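You operate a simulated robot arm through the tools that you are given. There is no shell and no other tool. Be economical: measure what you need, move in short steps, check, and stop when the job is done.

The job below is to be done with a simulated robot arm. You get a single attempt, and the scene is never put back.

## Task
Ratchet the slack wall band till its gauge stands in the green.
Fine: set the red release lever, free the blue catch lever to work the ratchet and fasten it again. Stay out of the red.
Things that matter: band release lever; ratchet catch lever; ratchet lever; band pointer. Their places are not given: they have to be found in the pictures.

It is judged by the outcome, as a careful person would: the job done as asked, and still so three seconds after it is handed in. It fails if anything else is knocked over, pushed out of place, dropped, spilled or broken.

## Robot
A 6-joint arm with a two-finger parallel gripper, fixed in place. Base frame: the origin is at the foot of the arm, x ahead of it, y to its left, z up. Lengths are in mm, angles in degrees, forces in N, time in s.
With the tool pointing down near the work surface it reaches from about 160 to 740 mm from the base axis. Its first joint turns from -166.0 to 166.0 degrees. Payload 3.91 kg.
The tool frame sits at the grasp point between the pads (the TCP): z along the fingers, y along the line on which they close. The tips reach 30 mm beyond it. Largest opening 110 mm; finger width 20, thickness 10; the body of the gripper, 48 by 112 mm, starts 55 mm behind the TCP.
Orientation is told as [roll, pitch, yaw] about the base's x, y, z axes, in that order, counted from this pose: with the fingers straight down and closing along the base's y, the tool's x points along the base's -x, its y along +y and its z along -z.

## Interface
- The arm moves only by the tool play_rows. Its arguments are lists of equal length, an entry for each row: "translation": the shift along the base's x, y, z in mm, a list of three; "dr": the turn, a rotation vector about the base's x, y, z in degrees, a list of three; "gripper": the opening, from 0 (shut) to 1 (fully open). In form: {"translation": [[dx, dy, dz], ...], "dr": [[rx, ry, rz], ...], "gripper": [gripper, ...]}. A call has 1 to 10 rows; each row shifts and turns the commanded pose from where the row before left it. Each row takes 0.2 s and may step no farther than 50 mm and 8.6 degrees from the row before; otherwise, or with a gripper value out of range, the whole call is refused. A pose out of reach is approached as far as the arm can. The call stops where the force on the tool passes 90 N (or 10 N more than at its start, if that is more) or the arm is blocked; 0.2 s more then pass. Each finger travels about 45 mm/s and halts on what it meets, pressing with about 29 N; the grip force reading is that of the motor and also rises with nothing between the fingers. The clock runs only during rows and for 0.2 s after the last one: add rows that do not move to give the fingers time. The reply holds the time, the measured pose of the TCP, the force on the tool along the base axes, the opening and the grip force, in the units named above and with some noise, and new pictures: "views" is both (left out), scene, wrist or none.
- Cameras (640 x 400 px; columns grow to the right, rows downward): "scene" is fixed at [50.5, -502, 1641.1]; the picture's right is [0.83, -0.56, 0.00], its down [-0.23, -0.35, -0.91] and it looks along [0.51, 0.75, -0.42] (base axes); focal length 376 px, centre (320, 200). "wrist" rides on the gripper at [-36, 0, -57] in the tool frame; the picture's right is [0.00, -1.00, 0.00], its down [0.97, 0.00, -0.24] and it looks along [0.24, 0.00, 0.97] (tool axes); focal length 218 px, centre (320, 200).
- raise_lower(by): slides the trunk up (or, below 0, down) by that many mm; the arm rides with it, the base frame stays. It gives what a move gives, with no picture.
- probe_pixels(camera, pixels): for up to 12 pixels [column, row] of the newest picture of that camera ("zoom" is the newest enlarged one), the place [x, y, z] in the base frame of the surface seen there, good to about 2 mm. It takes no simulated time.
- close_up(camera, box): a new picture of the part [left, top, right, bottom] of that camera's present view, enlarged. It takes no simulated time.
- close_job(): hands the job in; it is judged then, once.

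Keep the steps short. Do not move on a guess: measure, check each grasp and each placing, and mend mistakes. In all there are 80 turns and 150 pictures (those below and enlarged ones count). Leave the gripper open and the arm clear of the work at the hand-in unless told otherwise, and finish with a single line.

The tools are called after "Call:" by a JSON object that holds its "api" and its "payload". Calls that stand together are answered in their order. play_rows: Moves the arm, as the interface text tells. Its arguments: {"type":"object","properties":{"translation":{"type":"array","items":{"type":"array","items":{"type":"number"}}},"dr":{"type":"array","items":{"type":"array","items":{"type":"number"}}},"gripper":{"type":"array","items":{"type":"number"}},"views":{"type":"string","enum":["both","scene","wrist","none"]}},"required":["translation","dr","gripper"]} The other tools are called the same way: raise_lower (by) slides the trunk up or down; probe_pixels (camera, pixels) gives the place of the surface under pixels of a picture; close_up (camera, box) takes an enlarged picture of a part of a camera's view; close_job () hands the job in.

At the start:

```text
t: 0.0
position: [293.4, 140.5, 1304.5]
tcp_rot: [0.1, 0.0, 0.1]
ft_force: [-0.6, -0.3, 0.4]
grip_width: 110.0
finger_force: 0.2
trunk travel left (down, up): [-525.0, 65.0]
```

scene: 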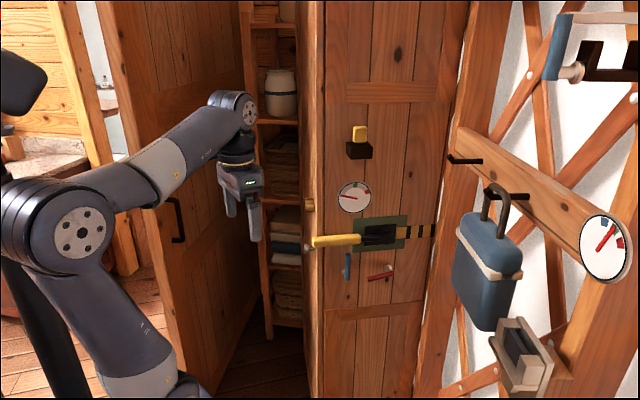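
wrist: 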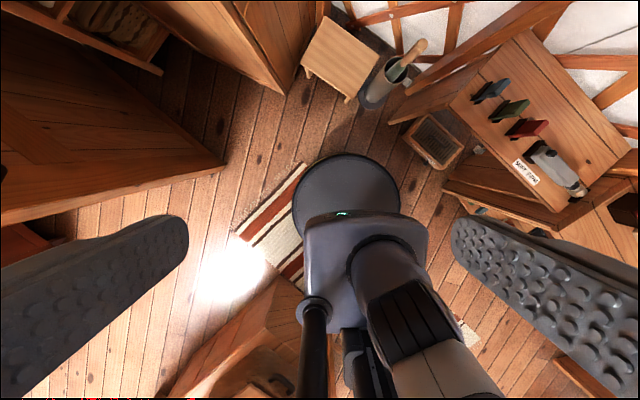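

I see a panel with a gauge (355,197), a yellow lever (335,240), a blue lever (347,265), and a red one (381,273). There is another gauge at the right (605,248). I'll enlarge both regions.

Call:
{"api": "close_up", "payload": {"camera": "scene", "box": [290, 170, 450, 290]}}

Call:
{"api": "close_up", "payload": {"camera": "scene", "box": [440, 0, 640, 400]}}

Call:
{"api": "probe_pixels", "payload": {"camera": "scene", "pixels": [[355, 197], [320, 242], [350, 239], [380, 237], [347, 258], [348, 275], [372, 277], [389, 267], [410, 280], [340, 300], [360, 135], [604, 248]]}}

```text
3.33 times, centred on (370, 230) of scene
```

zoom: 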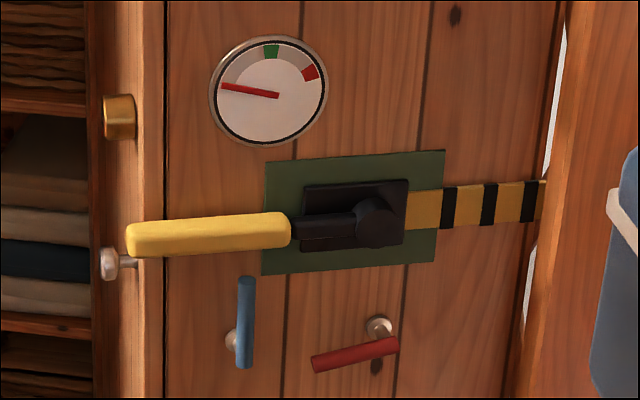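

```text
1.00 times, centred on (540, 200) of scene
```

zoom: 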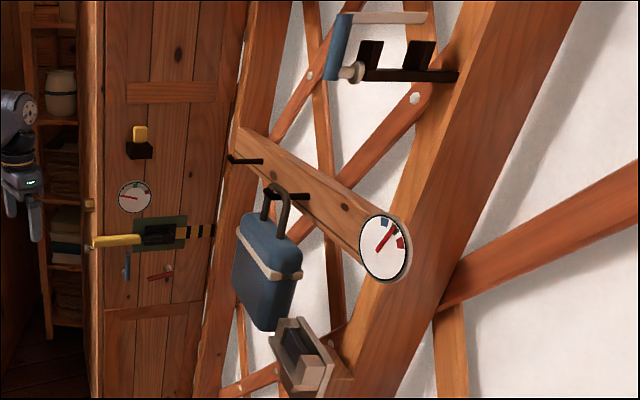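

```text
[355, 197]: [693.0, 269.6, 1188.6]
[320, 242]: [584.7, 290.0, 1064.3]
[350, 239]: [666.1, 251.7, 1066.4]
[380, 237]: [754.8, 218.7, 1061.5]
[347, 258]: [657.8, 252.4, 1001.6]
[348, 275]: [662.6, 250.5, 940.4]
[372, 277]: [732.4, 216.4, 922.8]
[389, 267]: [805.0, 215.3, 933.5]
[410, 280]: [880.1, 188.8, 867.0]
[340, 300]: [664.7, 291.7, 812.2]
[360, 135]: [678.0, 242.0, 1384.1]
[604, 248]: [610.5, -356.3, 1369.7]
```

The door face runs along t≈(0.90,-0.43,0), with its normal facing me at about (-0.43,-0.90,0). The levers stand about 38 mm proud of it. Next I'll probe obstacles and finer lever points.

Call:
{"api": "close_up", "payload": {"camera": "scene", "box": [330, 240, 410, 290]}}

Call:
{"api": "probe_pixels", "payload": {"camera": "scene", "pixels": [[485, 290], [460, 230], [520, 270], [522, 370], [466, 161], [525, 197], [322, 330], [310, 205], [317, 249], [175, 220], [250, 180], [425, 231]]}}

```text
8.00 times, centred on (370, 265) of scene
```

zoom: 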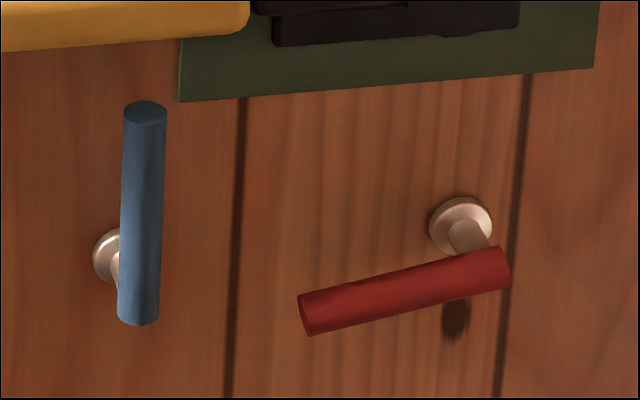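

```text
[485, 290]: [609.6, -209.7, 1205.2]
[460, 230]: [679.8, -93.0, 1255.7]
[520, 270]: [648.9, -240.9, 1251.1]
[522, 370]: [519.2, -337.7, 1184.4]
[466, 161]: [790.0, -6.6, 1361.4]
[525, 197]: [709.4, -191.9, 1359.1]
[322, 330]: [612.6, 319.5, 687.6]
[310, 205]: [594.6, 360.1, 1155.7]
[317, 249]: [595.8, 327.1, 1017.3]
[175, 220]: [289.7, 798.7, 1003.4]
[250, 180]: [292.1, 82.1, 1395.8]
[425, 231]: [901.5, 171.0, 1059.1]
```

The suitcase hangs near (610–690, -93…-240, 1100–1290), and I'll stay left of it. First I'll pull toward the middle while pitching the tool to horizontal.

Call:
{"api": "play_rows", "payload": {"translation": [[20, -14, 0], [20, -14, 0], [20, -14, 0], [20, -14, 0], [20, -14, 0], [20, -14, 0], [20, -14, 0], [10, -14, 0], [0, -10, 0], [0, 0, 0]], "dr": [[0, -8.5, 0], [0, -8.5, 0], [0, -8.5, 0], [0, -8.5, 0], [0, -8.5, 0], [0, -8.5, 0], [0, -8.5, 0], [0, -8.5, 0], [0, -8.5, 0], [0, -8.5, 0]], "gripper": [1, 0.8, 0.6, 0.4, 0.2, 0, 0, 0, 0, 0]}}

```text
t: 2.2
position: [445.8, 11.7, 1303.2]
tcp_rot: [-1.0, -80.1, -0.8]
ft_force: [-0.1, -0.7, 0.7]
grip_width: 0.0
finger_force: 29.2
out of reach, approached as far as the arm can: row 10
trunk travel left (down, up): [-525.0, 65.0]
```

scene: 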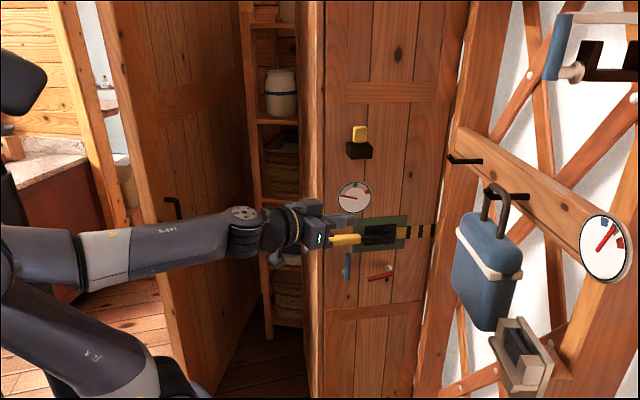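
wrist: 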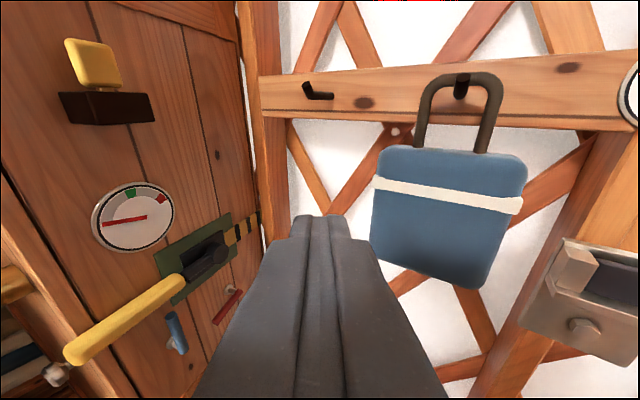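

The tool is now nearly horizontal. Next I'll yaw it toward the door while keeping well clear of both the door and the suitcase.

Call:
{"api": "play_rows", "payload": {"translation": [[10, 0, 0], [10, 0, 0], [10, 5, 0], [10, 5, 0], [10, 5, 0], [10, 5, 0], [10, 5, 0], [10, 5, 0], [0, 0, 0]], "dr": [[0, 0, 8], [0, 0, 8], [0, 0, 8], [0, 0, 8], [0, 0, 8], [0, 0, 8], [0, 0, 8], [0, 0, 8], [0, 0, 0]], "gripper": [0, 0, 0, 0, 0, 0, 0, 0, 0]}}

```text
t: 4.2
position: [522.8, 41.2, 1303.2]
tcp_rot: [-1.9, -80.0, 64.2]
ft_force: [0.1, -0.9, -0.8]
grip_width: 0.1
finger_force: 29.5
trunk travel left (down, up): [-525.0, 65.0]
```

scene: 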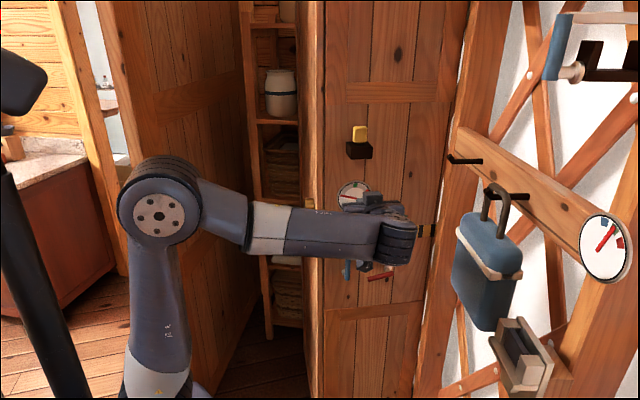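
wrist: 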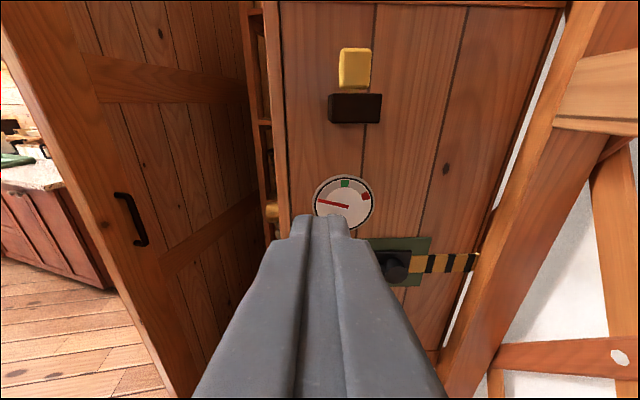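

The tool faces the door with about 280 mm of standoff and the elbow up. I'll lower the trunk to bring the tool to lever height.

Call:
{"api": "raise_lower", "payload": {"by": -200}}

Call:
{"api": "raise_lower", "payload": {"by": -130}}

Call:
{"api": "play_rows", "payload": {"translation": [[0, 0, 0], [0, 0, 0]], "dr": [[0, 0, 0], [0, 0, 0]], "gripper": [0, 0]}}

```text
t: 6.4
position: [523.9, 41.9, 1103.7]
tcp_rot: [-2.0, -80.0, 64.1]
ft_force: [0.6, -0.9, 0.5]
grip_width: 0.0
finger_force: 28.8
trunk travel left (down, up): [-325.0, 265.0]
```

```text
t: 8.0
position: [524.3, 41.2, 973.2]
tcp_rot: [-2.0, -80.1, 64.1]
ft_force: [-0.2, 0.4, 0.1]
grip_width: 0.0
finger_force: 28.9
trunk travel left (down, up): [-195.0, 395.0]
```

```text
t: 8.6
position: [524.5, 40.6, 974.0]
tcp_rot: [-2.0, -79.9, 64.0]
ft_force: [0.1, 0.4, -0.2]
grip_width: 0.1
finger_force: 29.3
trunk travel left (down, up): [-195.0, 395.0]
```

scene: 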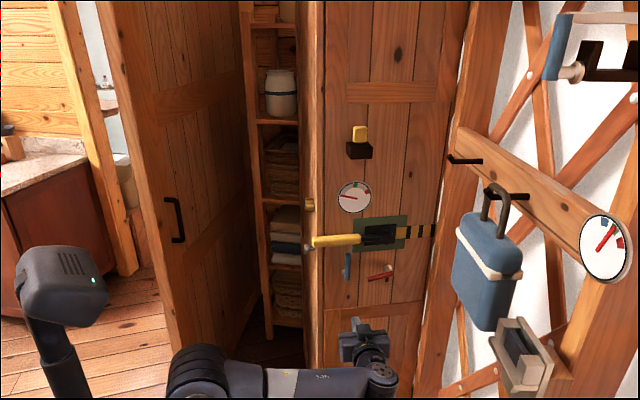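
wrist: 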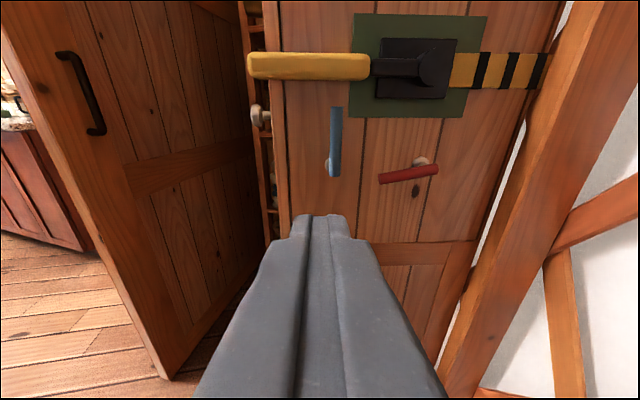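

This is a head-on view. I'll measure both ends of each lever from the wrist picture.

Call:
{"api": "probe_pixels", "payload": {"camera": "wrist", "pixels": [[336, 110], [334, 173], [335, 140], [328, 168], [382, 179], [434, 170], [422, 160], [255, 67], [310, 66], [362, 66], [435, 65], [400, 66]]}}

Call:
{"api": "close_up", "payload": {"camera": "wrist", "box": [240, 0, 500, 200]}}

```text
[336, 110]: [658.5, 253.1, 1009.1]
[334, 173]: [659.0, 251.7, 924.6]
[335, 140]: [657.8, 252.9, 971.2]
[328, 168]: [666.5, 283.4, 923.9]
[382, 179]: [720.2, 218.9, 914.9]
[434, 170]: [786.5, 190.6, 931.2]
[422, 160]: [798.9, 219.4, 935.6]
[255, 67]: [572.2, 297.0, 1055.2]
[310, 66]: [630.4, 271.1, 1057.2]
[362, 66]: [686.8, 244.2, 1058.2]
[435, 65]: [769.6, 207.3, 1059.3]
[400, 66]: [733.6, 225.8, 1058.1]
```

```text
2.00 times, centred on (370, 100) of wrist
```

zoom: 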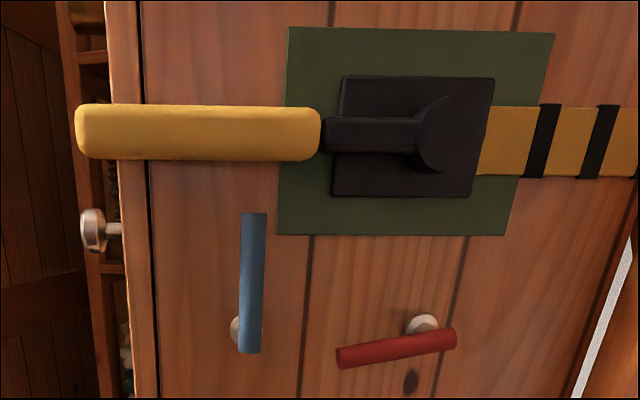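

Measured in the door plane (s along, z up):
- **Blue:** pivots at (487, 930) and points up.
- **Red:** pivots at (628, 933) and points left, a little down, to (560, 915).
- **Yellow:** handle spans s 389–515 at z 1058, with the hub at s 606.

I'll level the tool and move to a standoff just below red's free end.

Call:
{"api": "play_rows", "payload": {"translation": [[0, 0, 0], [0, 0, 0], [34.6, 20.5, -16.8], [34.6, 20.5, -16.8], [34.6, 20.5, -16.8], [34.6, 20.5, -16.8], [34.6, 20.5, -16.8], [0, 0, 0]], "dr": [[4.5, -2.15, 0], [4.5, -2.15, 0], [0, 0, 0], [0, 0, 0], [0, 0, 0], [0, 0, 0], [0, 0, 0], [0, 0, 0]], "gripper": [0, 0, 0, 0, 0, 0, 0, 0]}}

```text
t: 10.3
position: [698.3, 146.5, 884.4]
tcp_rot: [44.8, -90.0, 17.3]
ft_force: [-0.1, 0.7, 1.5]
grip_width: 0.0
finger_force: 29.2
trunk travel left (down, up): [-195.0, 395.0]
```

scene: 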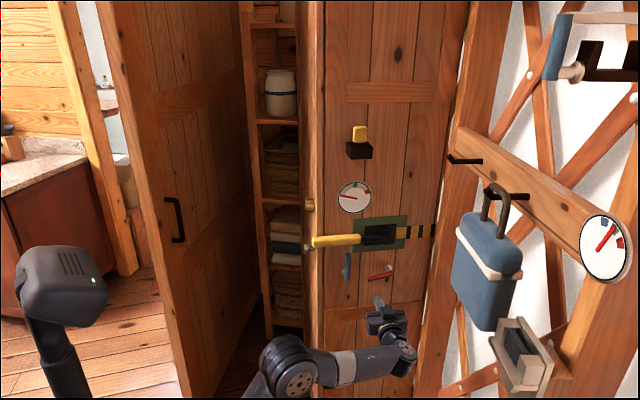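
wrist: 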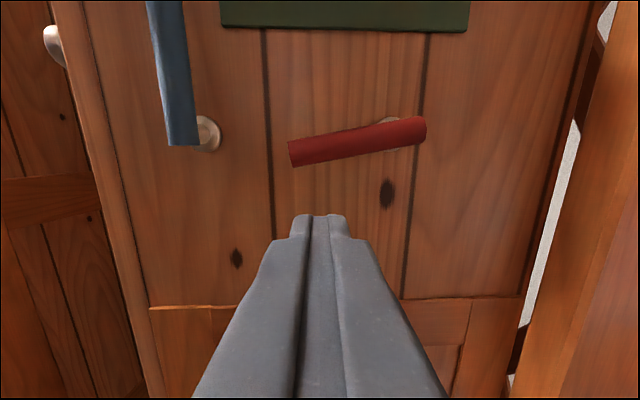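

The tool is level, about 20 mm below red's free end. I'll advance 66 mm toward the door in two halves.

Call:
{"api": "play_rows", "payload": {"translation": [[14.2, 29.8, 0], [14.2, 29.8, 0], [0, 0, 0]], "dr": [[0, 0, 0], [0, 0, 0], [0, 0, 0]], "gripper": [0, 0, 0]}}

```text
t: 11.2
position: [726.1, 204.9, 888.3]
tcp_rot: [61.0, -89.9, 1.2]
ft_force: [-1.1, 0.5, -0.2]
grip_width: 0.1
finger_force: 29.1
trunk travel left (down, up): [-195.0, 395.0]
```

scene: 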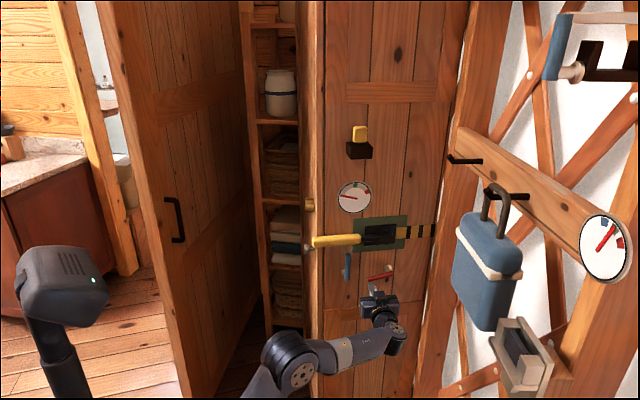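
wrist: 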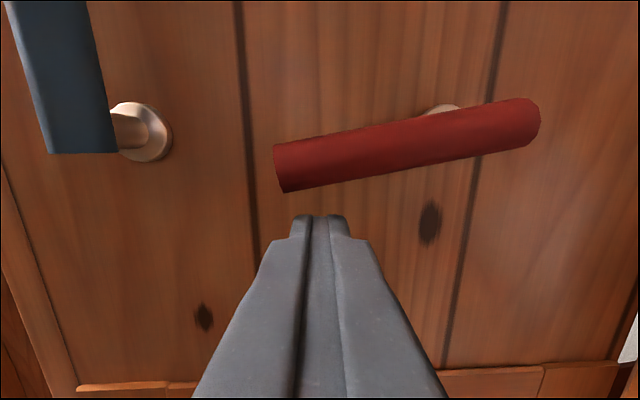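

The fingertip sits just below red's free end at about row 190. I'll push up gently and watch the force.

Call:
{"api": "play_rows", "payload": {"translation": [[0, 0, 6], [0, 0, 6], [0, 0, 4], [0, 0, 4]], "dr": [[0, 0, 0], [0, 0, 0], [0, 0, 0], [0, 0, 0]], "gripper": [0, 0, 0, 0], "views": "wrist"}}

```text
t: 12.2
position: [724.6, 204.2, 901.9]
tcp_rot: [32.2, -89.3, 30.1]
ft_force: [-13.3, -2.2, -32.3]
grip_width: 0.1
finger_force: 29.4
trunk travel left (down, up): [-195.0, 395.0]
```

wrist: 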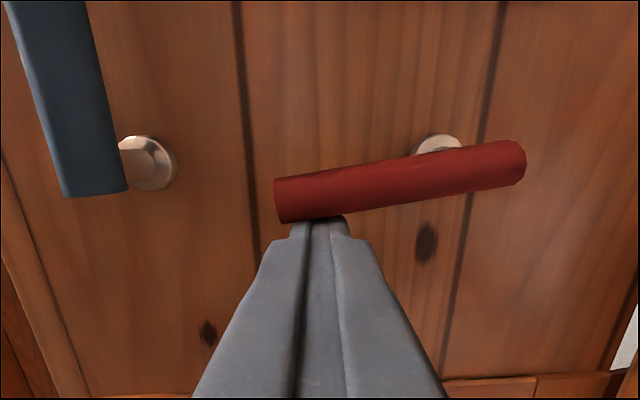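

The contact force is 32 N and the slope looks slightly changed, so I'll push 6 mm more.

Call:
{"api": "play_rows", "payload": {"translation": [[0, 0, 3], [0, 0, 3], [0, 0, 0]], "dr": [[0, 0, 0], [0, 0, 0], [0, 0, 0]], "gripper": [0, 0, 0], "views": "wrist"}}

```text
t: 12.9
position: [726.5, 202.0, 903.0]
tcp_rot: [29.1, -88.7, 33.2]
ft_force: [-17.6, -5.1, -49.9]
grip_width: 0.2
finger_force: 29.2
trunk travel left (down, up): [-195.0, 395.0]
```

wrist: 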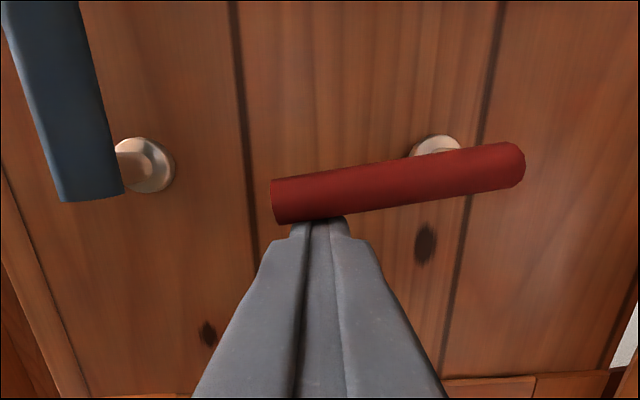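

It's blocked upward (50 N with no motion), so red must turn downward. I'll back off, retreat, rise above the bar, and advance again.

Call:
{"api": "play_rows", "payload": {"translation": [[0, 0, -22], [-19.4, -40.6, 0], [0, 0, 30], [0, 0, 28], [19.4, 40.6, 0], [0, 0, 0]], "dr": [[0, 0, 0], [0, 0, 0], [0, 0, 0], [0, 0, 0], [0, 0, 0], [0, 0, 0]], "gripper": [0, 0, 0, 0, 0, 0]}}

```text
t: 14.3
position: [725.7, 204.8, 951.4]
tcp_rot: [57.8, -89.9, 4.4]
ft_force: [0.0, 0.0, 0.6]
grip_width: 0.0
finger_force: 28.9
trunk travel left (down, up): [-195.0, 395.0]
```

scene: 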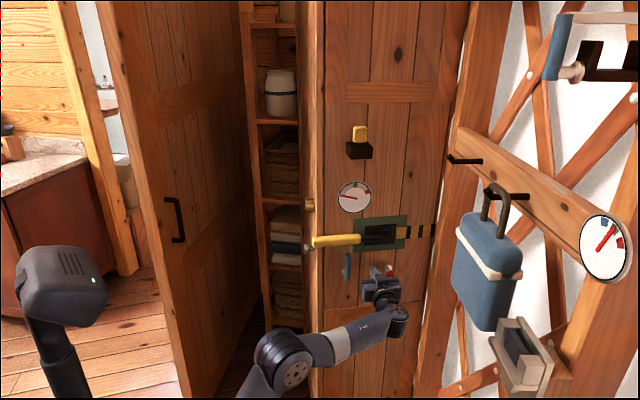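
wrist: 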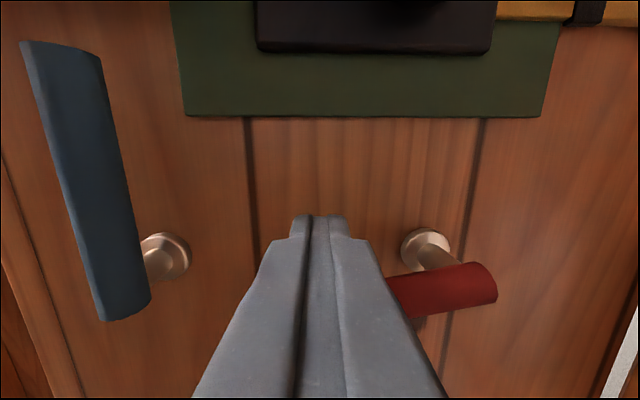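

Now I'll push down in small steps: 951 to about 925 to touch, then on.

Call:
{"api": "play_rows", "payload": {"translation": [[0, 0, -8], [0, 0, -8], [0, 0, -6], [0, 0, -6], [0, 0, -6]], "dr": [[0, 0, 0], [0, 0, 0], [0, 0, 0], [0, 0, 0], [0, 0, 0]], "gripper": [0, 0, 0, 0, 0]}}

```text
t: 15.6
position: [724.6, 203.2, 917.4]
tcp_rot: [30.5, -89.9, 31.6]
ft_force: [0.1, 0.2, -0.1]
grip_width: 0.0
finger_force: 28.6
trunk travel left (down, up): [-195.0, 395.0]
```

scene: 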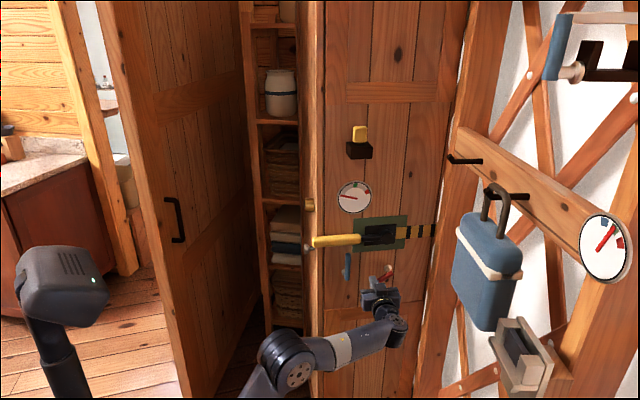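
wrist: 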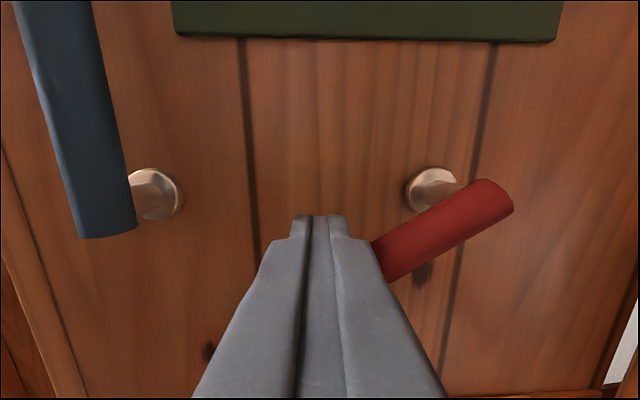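

Red turns freely downward, so I'll continue along the arc about its pivot.

Call:
{"api": "play_rows", "payload": {"translation": [[3.3, -1.6, -7.5], [3.3, -1.6, -7.5], [4.5, -2.1, -6.4], [4.5, -2.1, -6.4], [0, 0, 0]], "dr": [[0, 0, 0], [0, 0, 0], [0, 0, 0], [0, 0, 0], [0, 0, 0]], "gripper": [0, 0, 0, 0, 0], "views": "wrist"}}

```text
t: 16.8
position: [741.2, 195.1, 888.6]
tcp_rot: [48.3, -90.0, 13.8]
ft_force: [-0.7, 0.5, -0.6]
grip_width: 0.4
finger_force: 28.9
trunk travel left (down, up): [-195.0, 395.0]
```

wrist: 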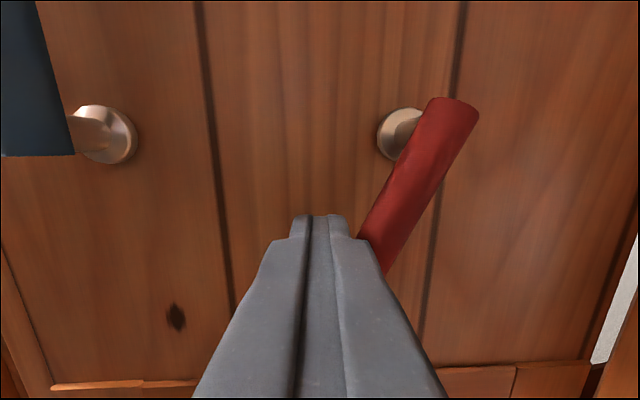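

Red is now about 60° down and there's no resistance. I'll keep pushing right until it stops.

Call:
{"api": "play_rows", "payload": {"translation": [[5.8, -2.8, -5], [5.8, -2.8, -5], [5.4, -2.6, -2], [5.4, -2.6, -2], [0, 0, 0]], "dr": [[0, 0, 0], [0, 0, 0], [0, 0, 0], [0, 0, 0], [0, 0, 0]], "gripper": [0, 0, 0, 0, 0], "views": "wrist"}}

```text
t: 17.9
position: [763.0, 185.2, 876.4]
tcp_rot: [42.5, -89.9, 19.9]
ft_force: [-5.0, 0.1, 0.5]
grip_width: 0.0
finger_force: 29.3
trunk travel left (down, up): [-195.0, 395.0]
```

wrist: 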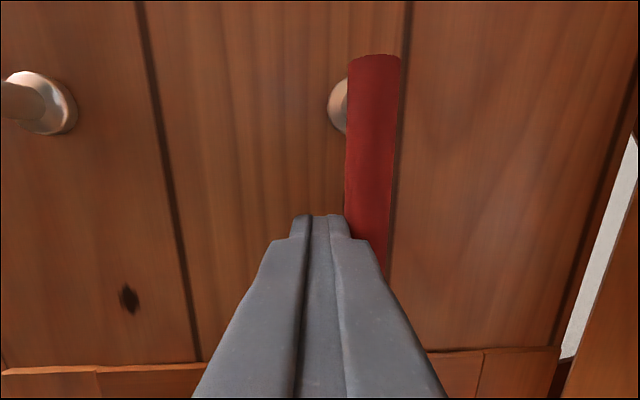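

Red is vertical with a slight 5 N force. I'll nudge a little more to find the stop.

Call:
{"api": "play_rows", "payload": {"translation": [[3.6, -1.7, 0], [3.6, -1.7, 0], [0, 0, 0]], "dr": [[0, 0, 0], [0, 0, 0], [0, 0, 0]], "gripper": [0, 0, 0], "views": "wrist"}}

```text
t: 18.8
position: [765.2, 184.8, 876.7]
tcp_rot: [-2.8, -89.8, 65.8]
ft_force: [-66.0, 1.5, -18.5]
grip_width: 0.2
finger_force: 28.3
trunk travel left (down, up): [-195.0, 395.0]
```

wrist: 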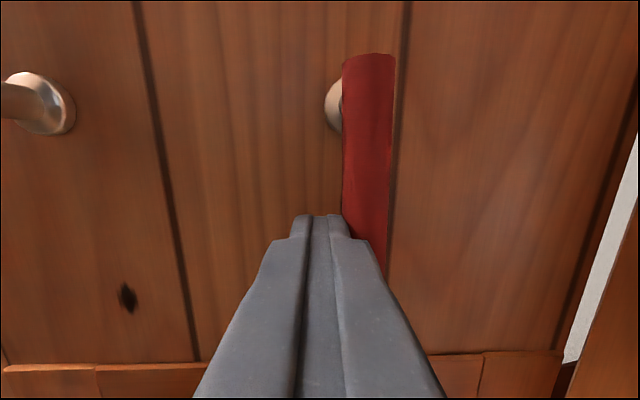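

That's a hard stop (66 N), so red is set at its other end. I'll back off and retreat, then go to the right side of blue's upper end at standoff.

Call:
{"api": "play_rows", "payload": {"translation": [[-10.8, 5.2, 0], [-12.9, -27.1, 0], [-12.9, -27.1, 0], [-27, 12.9, 36], [-27, 12.9, 36], [-26, 12.4, 36], [0, 0, 0]], "dr": [[0, 0, 0], [0, 0, 0], [0, 0, 0], [0, 0, 0], [0, 0, 0], [0, 0, 0], [0, 0, 0]], "gripper": [0, 0, 0, 0, 0, 0, 0]}}

```text
t: 20.4
position: [651.6, 171.1, 982.9]
tcp_rot: [51.5, -89.8, 10.8]
ft_force: [-0.4, -0.1, 0.0]
grip_width: 0.0
finger_force: 29.0
trunk travel left (down, up): [-195.0, 395.0]
```

scene: 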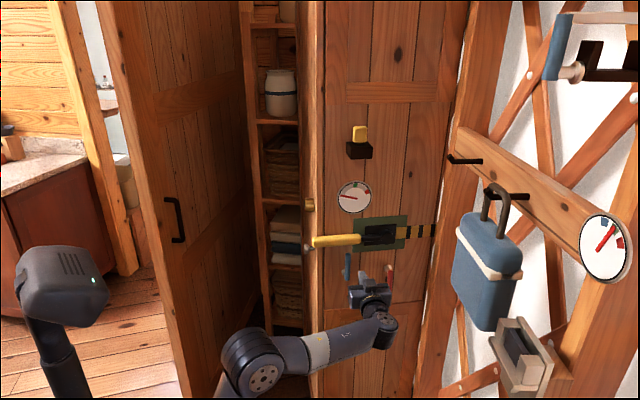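
wrist: 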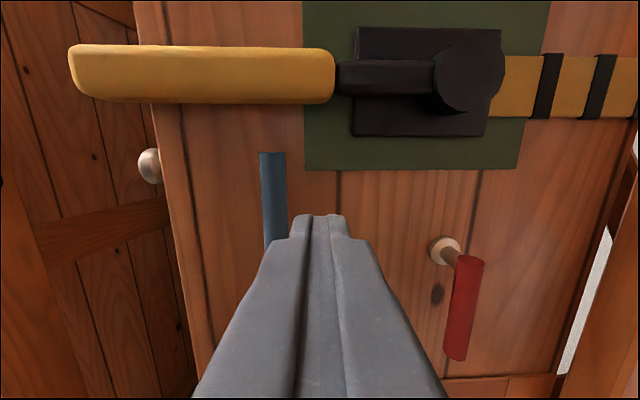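

I'm right of blue (s 515, bar at 487). I'll advance 64 mm.

Call:
{"api": "play_rows", "payload": {"translation": [[13.8, 28.9, 0], [13.8, 28.9, 0], [0, 0, 0], [-4.5, 2.15, 0], [-4.5, 2.15, 0], [-3.6, 1.7, 0], [-3.6, 1.7, 0]], "dr": [[0, 0, 0], [0, 0, 0], [0, 0, 0], [0, 0, 0], [0, 0, 0], [0, 0, 0], [0, 0, 0]], "gripper": [0, 0, 0, 0, 0, 0, 0], "views": "wrist"}}

```text
t: 21.9
position: [664.5, 238.0, 981.3]
tcp_rot: [56.4, -90.0, 5.9]
ft_force: [1.0, -0.1, 1.1]
grip_width: 0.0
finger_force: 28.7
trunk travel left (down, up): [-195.0, 395.0]
```

wrist: 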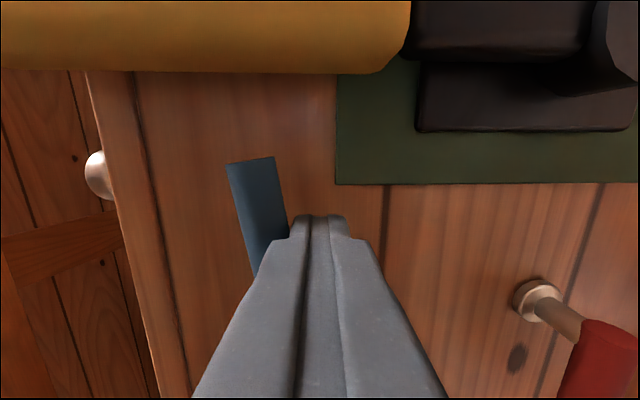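

No resistance so far, and the lever seems to follow. I'll continue left on an arc about (487, 932).

Call:
{"api": "play_rows", "payload": {"translation": [[-7, 3.3, 0], [-7, 3.3, -1], [-7, 3.3, -3], [0, 0, 0]], "dr": [[0, 0, 0], [0, 0, 0], [0, 0, 0], [0, 0, 0]], "gripper": [0, 0, 0, 0], "views": "both"}}

```text
t: 22.9
position: [643.6, 247.7, 978.0]
tcp_rot: [51.0, -89.9, 11.1]
ft_force: [0.2, 0.0, 0.4]
grip_width: 0.0
finger_force: 29.2
trunk travel left (down, up): [-195.0, 395.0]
```

scene: 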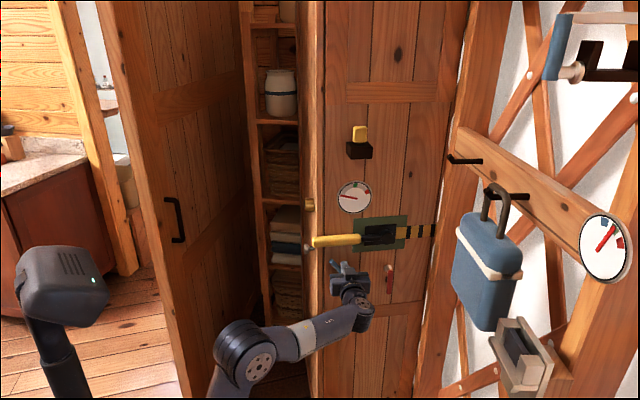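
wrist: 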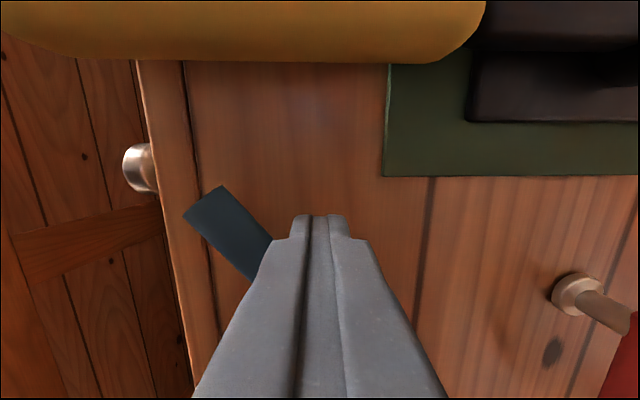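

Blue rotates left freely, so I'll continue the arc until it stops.

Call:
{"api": "play_rows", "payload": {"translation": [[-6, 2.8, -2], [-6, 2.8, -3], [-6, 2.8, -4], [-6, 2.8, -5], [-5, 2.4, -5], [-4, 1.9, -5], [0, 0, 0]], "dr": [[0, 0, 0], [0, 0, 0], [0, 0, 0], [0, 0, 0], [0, 0, 0], [0, 0, 0], [0, 0, 0]], "gripper": [0, 0, 0, 0, 0, 0, 0], "views": "wrist"}}

```text
t: 24.6
position: [611.0, 262.4, 954.6]
tcp_rot: [53.5, -89.9, 8.7]
ft_force: [-0.3, 0.5, 0.0]
grip_width: 0.3
finger_force: 28.7
trunk travel left (down, up): [-195.0, 395.0]
```

wrist: 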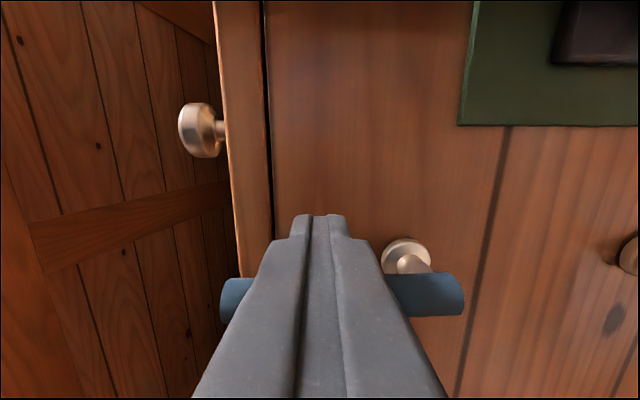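

Blue is now horizontal. I'll nudge down to find the stop.

Call:
{"api": "play_rows", "payload": {"translation": [[0, 0, -4], [0, 0, -4], [0, 0, 0]], "dr": [[0, 0, 0], [0, 0, 0], [0, 0, 0]], "gripper": [0, 0, 0], "views": "wrist"}}

```text
t: 25.4
position: [610.1, 262.0, 947.1]
tcp_rot: [158.1, -89.9, -96.0]
ft_force: [1.0, 2.4, 4.3]
grip_width: 0.0
finger_force: 29.4
trunk travel left (down, up): [-195.0, 395.0]
```

wrist: 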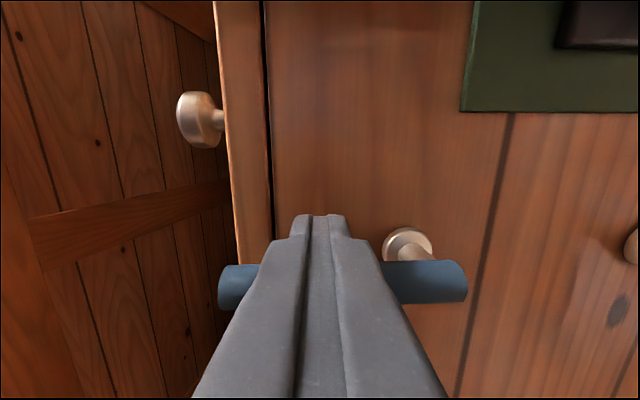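

Call:
{"api": "play_rows", "payload": {"translation": [[0, 0, -3], [0, 0, -2], [0, 0, 0]], "dr": [[0, 0, 0], [0, 0, 0], [0, 0, 0]], "gripper": [0, 0, 0], "views": "none"}}

```text
t: 26.1
position: [610.1, 262.5, 946.9]
tcp_rot: [-154.1, -89.7, -143.9]
ft_force: [7.3, 6.5, 31.8]
grip_width: 0.2
finger_force: 28.7
trunk travel left (down, up): [-195.0, 395.0]
```

Stop found (32 N), so blue is free. I'll back up, retreat, then roll the tool 90° about the approach axis and rise to handle height with the fingers part-open, to straddle the yellow handle.

Call:
{"api": "play_rows", "payload": {"translation": [[0, 0, 12], [-15, -31.6, 0], [-15, -31.6, 0], [0, 0, 10], [0, 0, 10], [0, 0, 10], [0, 0, 10], [0, 0, 10], [0, 0, 10], [0, 0, 10]], "dr": [[0, 0, 0], [0, 0, 0], [0, 0, 0], [3.52, 7.39, 0], [3.52, 7.39, 0], [3.52, 7.39, 0], [3.52, 7.39, 0], [3.52, 7.39, 0], [3.52, 7.39, 0], [3.52, 7.39, 0]], "gripper": [0, 0, 0, 0, 0, 0.3, 0.5, 0.6, 0.6, 0.6]}}

Call:
{"api": "play_rows", "payload": {"translation": [[0, 0, 10], [0, 0, 10], [0, 0, 10], [0, 0, 10], [0, 0, 0]], "dr": [[3.52, 7.39, 0], [3.52, 7.39, 0], [3.52, 7.39, 0], [3.52, 7.39, 0], [0, 0, 0]], "gripper": [0.6, 0.6, 0.6, 0.6, 0.6]}}

```text
t: 28.4
position: [580.3, 198.9, 1025.1]
tcp_rot: [87.6, -32.7, -25.4]
ft_force: [0.1, -0.3, -0.1]
grip_width: 66.1
finger_force: 0.1
trunk travel left (down, up): [-195.0, 395.0]
```

scene: 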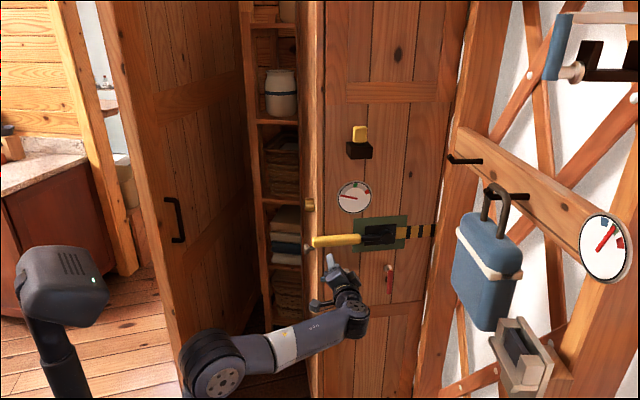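
wrist: 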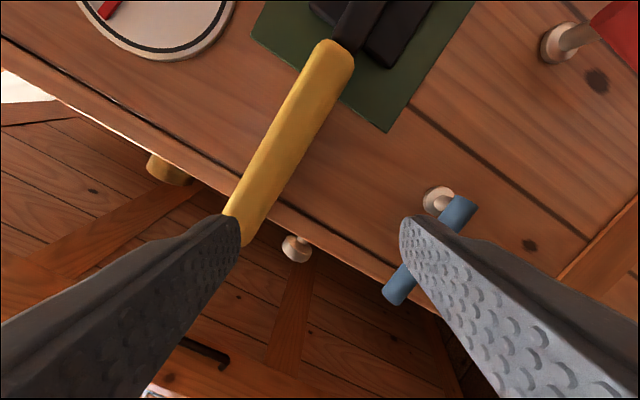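

```text
t: 29.6
position: [569.9, 200.2, 1030.8]
tcp_rot: [88.3, -0.4, -25.5]
ft_force: [0.6, 0.7, -0.2]
grip_width: 65.9
finger_force: 0.1
out of reach, approached as far as the arm can: row 4
trunk travel left (down, up): [-195.0, 395.0]
```

scene: 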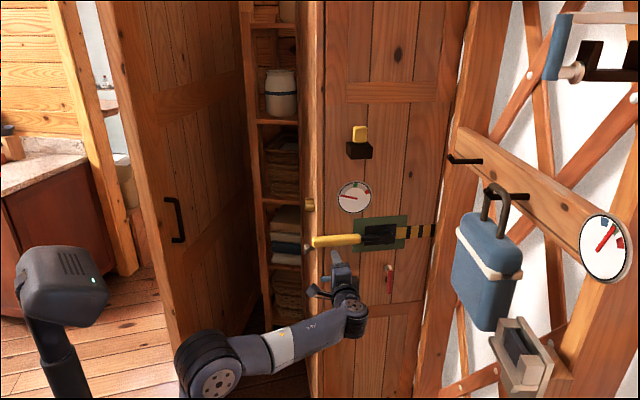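
wrist: 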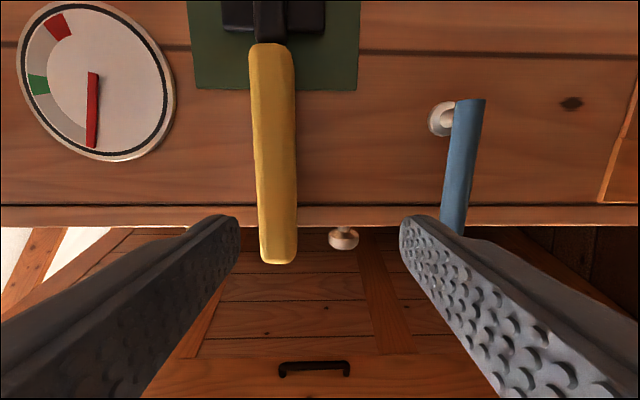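

The tool is rolled and a bit low and left (z 1031, s 429), near its reach limit. I'll raise the trunk 60 mm for comfort, then look.

Call:
{"api": "raise_lower", "payload": {"by": 60}}

Call:
{"api": "play_rows", "payload": {"translation": [[9, -4.3, -15], [9, -4.3, -15], [0, 0, 0]], "dr": [[0, 0, 0], [0, 0, 0], [0, 0, 0]], "gripper": [0.6, 0.6, 0.6], "views": "wrist"}}

```text
t: 30.6
position: [571.2, 200.4, 1091.7]
tcp_rot: [88.2, -0.5, -25.5]
ft_force: [-0.1, -0.2, -0.1]
grip_width: 66.0
finger_force: 0.0
trunk travel left (down, up): [-255.0, 335.0]
```

```text
t: 31.4
position: [589.2, 190.4, 1062.4]
tcp_rot: [88.3, -0.5, -25.5]
ft_force: [-0.2, -0.1, -0.1]
grip_width: 66.0
finger_force: 0.1
trunk travel left (down, up): [-255.0, 335.0]
```

wrist: 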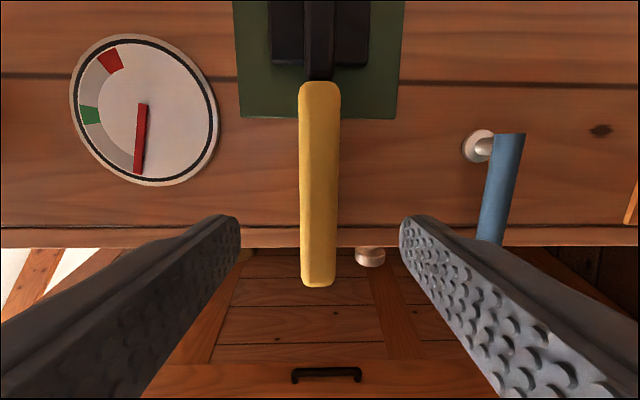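

The handle is centred between the fingers. I'll advance 76 mm to straddle it.

Call:
{"api": "play_rows", "payload": {"translation": [[16.3, 34.3, -3], [16.3, 34.3, 0], [0, 0, 0]], "dr": [[0, 0, 0], [0, 0, 0], [0, 0, 0]], "gripper": [0.6, 0.6, 0.6]}}

```text
t: 32.1
position: [622.2, 256.8, 1058.5]
tcp_rot: [88.3, -0.5, -25.4]
ft_force: [-0.1, -0.2, 0.0]
grip_width: 66.3
finger_force: 0.0
trunk travel left (down, up): [-255.0, 335.0]
```

scene: 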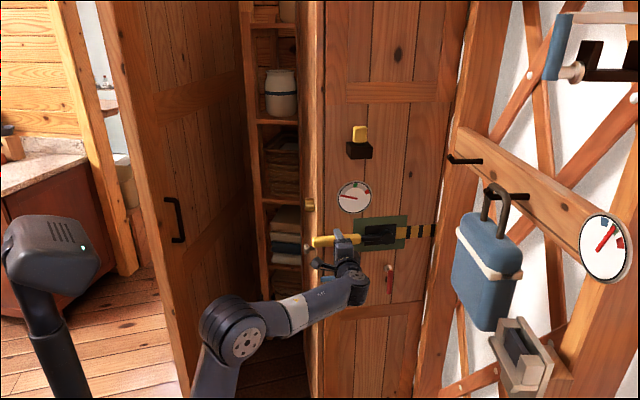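
wrist: 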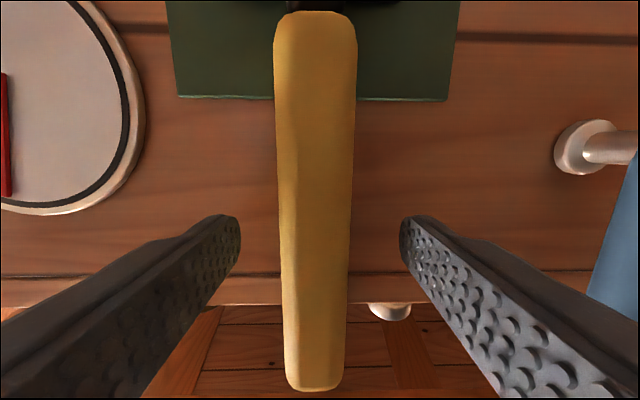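

Straddled. I'll narrow the gap loosely and try lifting the handle about 5° along its arc (radius 156 mm), watching force and gauge.

Call:
{"api": "play_rows", "payload": {"translation": [[0, 0, 0], [0, 0, 0], [0.3, -0.1, 6.8], [0.3, -0.1, 6.8], [0.8, -0.4, 6.8], [0.8, -0.4, 6.8], [0, 0, 0]], "dr": [[0, 0, 0], [0, 0, 0], [1.07, 2.25, 0], [1.07, 2.25, 0], [1.07, 2.25, 0], [1.07, 2.25, 0], [0, 0, 0]], "gripper": [0.42, 0.42, 0.42, 0.42, 0.42, 0.42, 0.42], "views": "both"}}

```text
t: 33.8
position: [600.7, 258.8, 1033.0]
tcp_rot: [88.8, 9.2, -25.7]
ft_force: [0.7, -0.2, 3.5]
grip_width: 48.1
finger_force: 1.3
out of reach, approached as far as the arm can: row 4, 5, 6
trunk travel left (down, up): [-255.0, 335.0]
```

scene: 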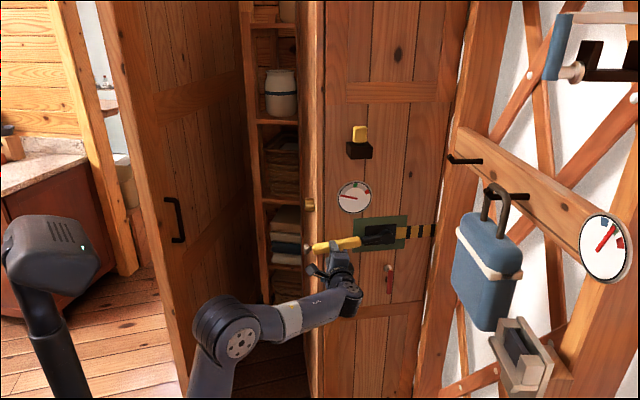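
wrist: 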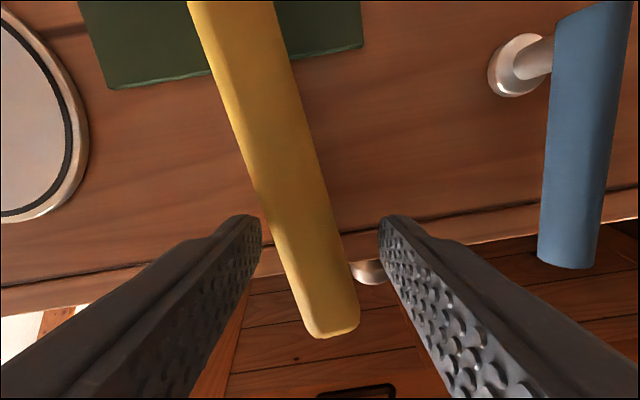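

Rolling further this way hits a wrist limit: the tool slipped down and took the handle about 8° down with little force. Rolling back follows the handle downward, so I'll rotate back a few degrees and read the pose.

Call:
{"api": "play_rows", "payload": {"translation": [[0, 0, 0], [0, 0, 0]], "dr": [[-2.15, -4.5, 0], [0, 0, 0]], "gripper": [0.6, 0.6], "views": "wrist"}}

```text
t: 34.4
position: [600.6, 259.4, 1033.1]
tcp_rot: [88.3, 4.4, -25.5]
ft_force: [-0.1, -0.9, 2.0]
grip_width: 66.9
finger_force: 0.7
trunk travel left (down, up): [-255.0, 335.0]
```

wrist: 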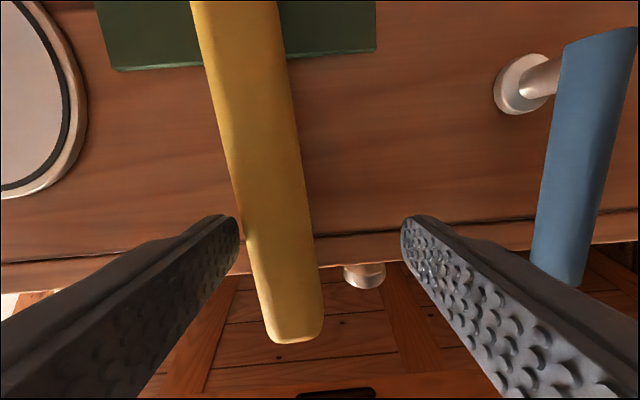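

Aligned again, with the handle about 8° down and unresisting. I'll match the tool's tilt and slide inward to a radius of about 150 mm. Then I'll sweep down to about 20° and look at the gauge.

Call:
{"api": "play_rows", "payload": {"translation": [[12, -5.7, 0], [12, -5.7, 0], [0, 0, 0], [1.5, -0.7, -8], [1.7, -0.8, -8], [1.8, -0.9, -7], [1.8, -0.9, -7], [0, 0, 0]], "dr": [[-2.58, -5.4, 0], [-2.58, -5.4, 0], [0, 0, 0], [-1.3, -2.7, 0], [-1.3, -2.7, 0], [-1.3, -2.7, 0], [-1.3, -2.7, 0], [0, 0, 0]], "gripper": [0.6, 0.6, 0.45, 0.45, 0.45, 0.45, 0.45, 0.45], "views": "both"}}

```text
t: 36.1
position: [632.0, 246.3, 1004.2]
tcp_rot: [88.4, -19.5, -25.5]
ft_force: [-0.3, 0.1, 6.2]
grip_width: 51.7
finger_force: 2.2
trunk travel left (down, up): [-255.0, 335.0]
```

scene: 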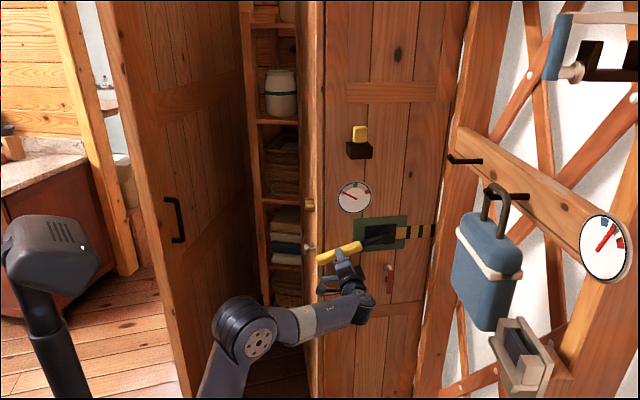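
wrist: 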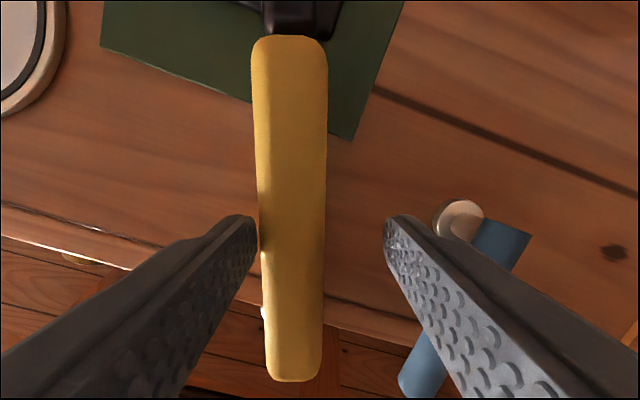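

The gauge pointer seems to have moved, so I'll zoom on it.

Call:
{"api": "close_up", "payload": {"camera": "scene", "box": [322, 172, 386, 212]}}

```text
10.00 times, centred on (354, 192) of scene
```

zoom: 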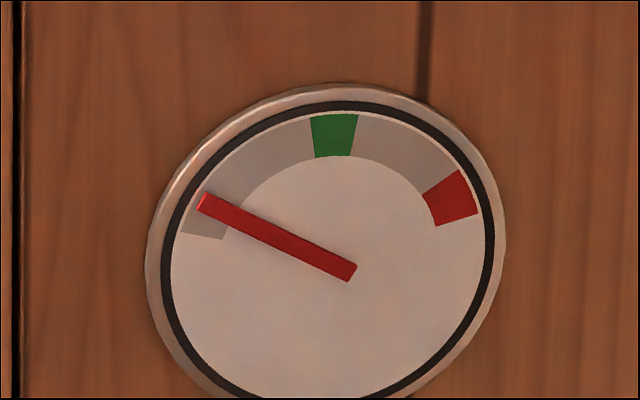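

A down-stroke of about 20° moved the pointer roughly 15° toward green, so downstrokes tighten. I'll now return the handle up with the lower finger and check that the gauge holds.

Call:
{"api": "play_rows", "payload": {"translation": [[-2.6, 1.2, 12], [-2.4, 1.1, 12], [-1.7, 0.8, 12], [-1, 0.5, 12], [-0.5, 0.2, 12], [0, 0, 0]], "dr": [[1.68, 3.5, 0], [1.68, 3.5, 0], [1.68, 3.5, 0], [1.68, 3.5, 0], [1.4, 2.9, 0], [0, 0, 0]], "gripper": [0.45, 0.45, 0.45, 0.45, 0.45, 0.45], "views": "both"}}

Call:
{"api": "close_up", "payload": {"camera": "scene", "box": [322, 172, 386, 212]}}

```text
t: 37.5
position: [623.2, 249.6, 1062.8]
tcp_rot: [88.2, -0.6, -25.5]
ft_force: [0.3, -0.1, -0.6]
grip_width: 49.5
finger_force: 0.1
trunk travel left (down, up): [-255.0, 335.0]
```

scene: 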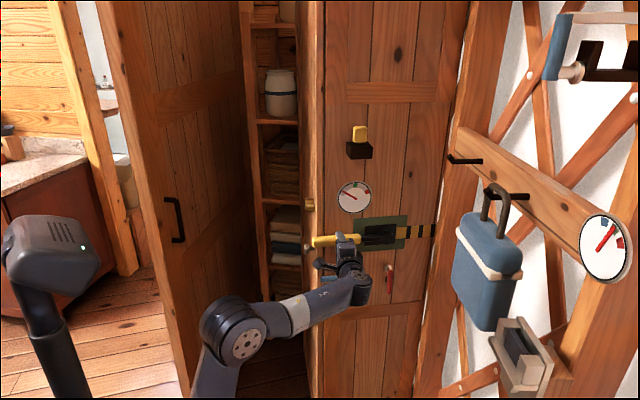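
wrist: 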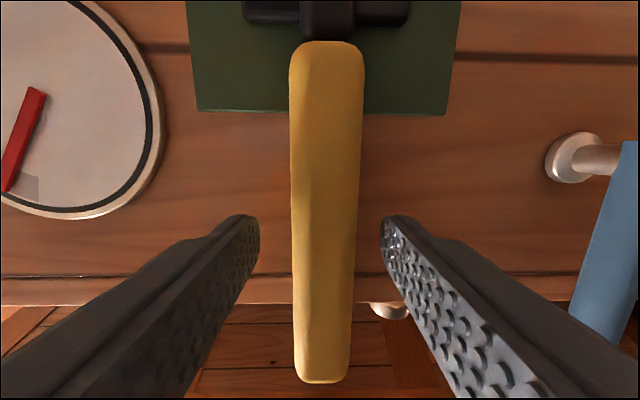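

```text
10.00 times, centred on (354, 192) of scene
```

zoom: 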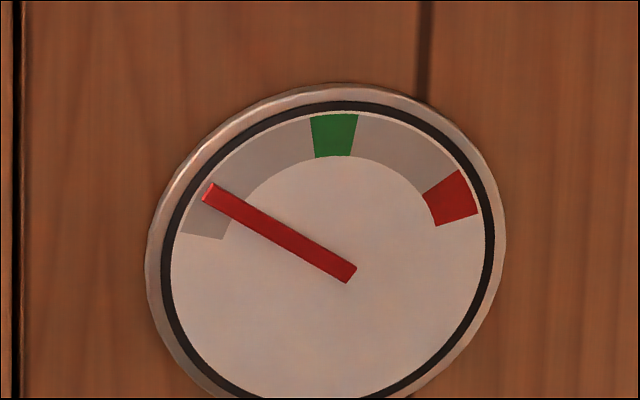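

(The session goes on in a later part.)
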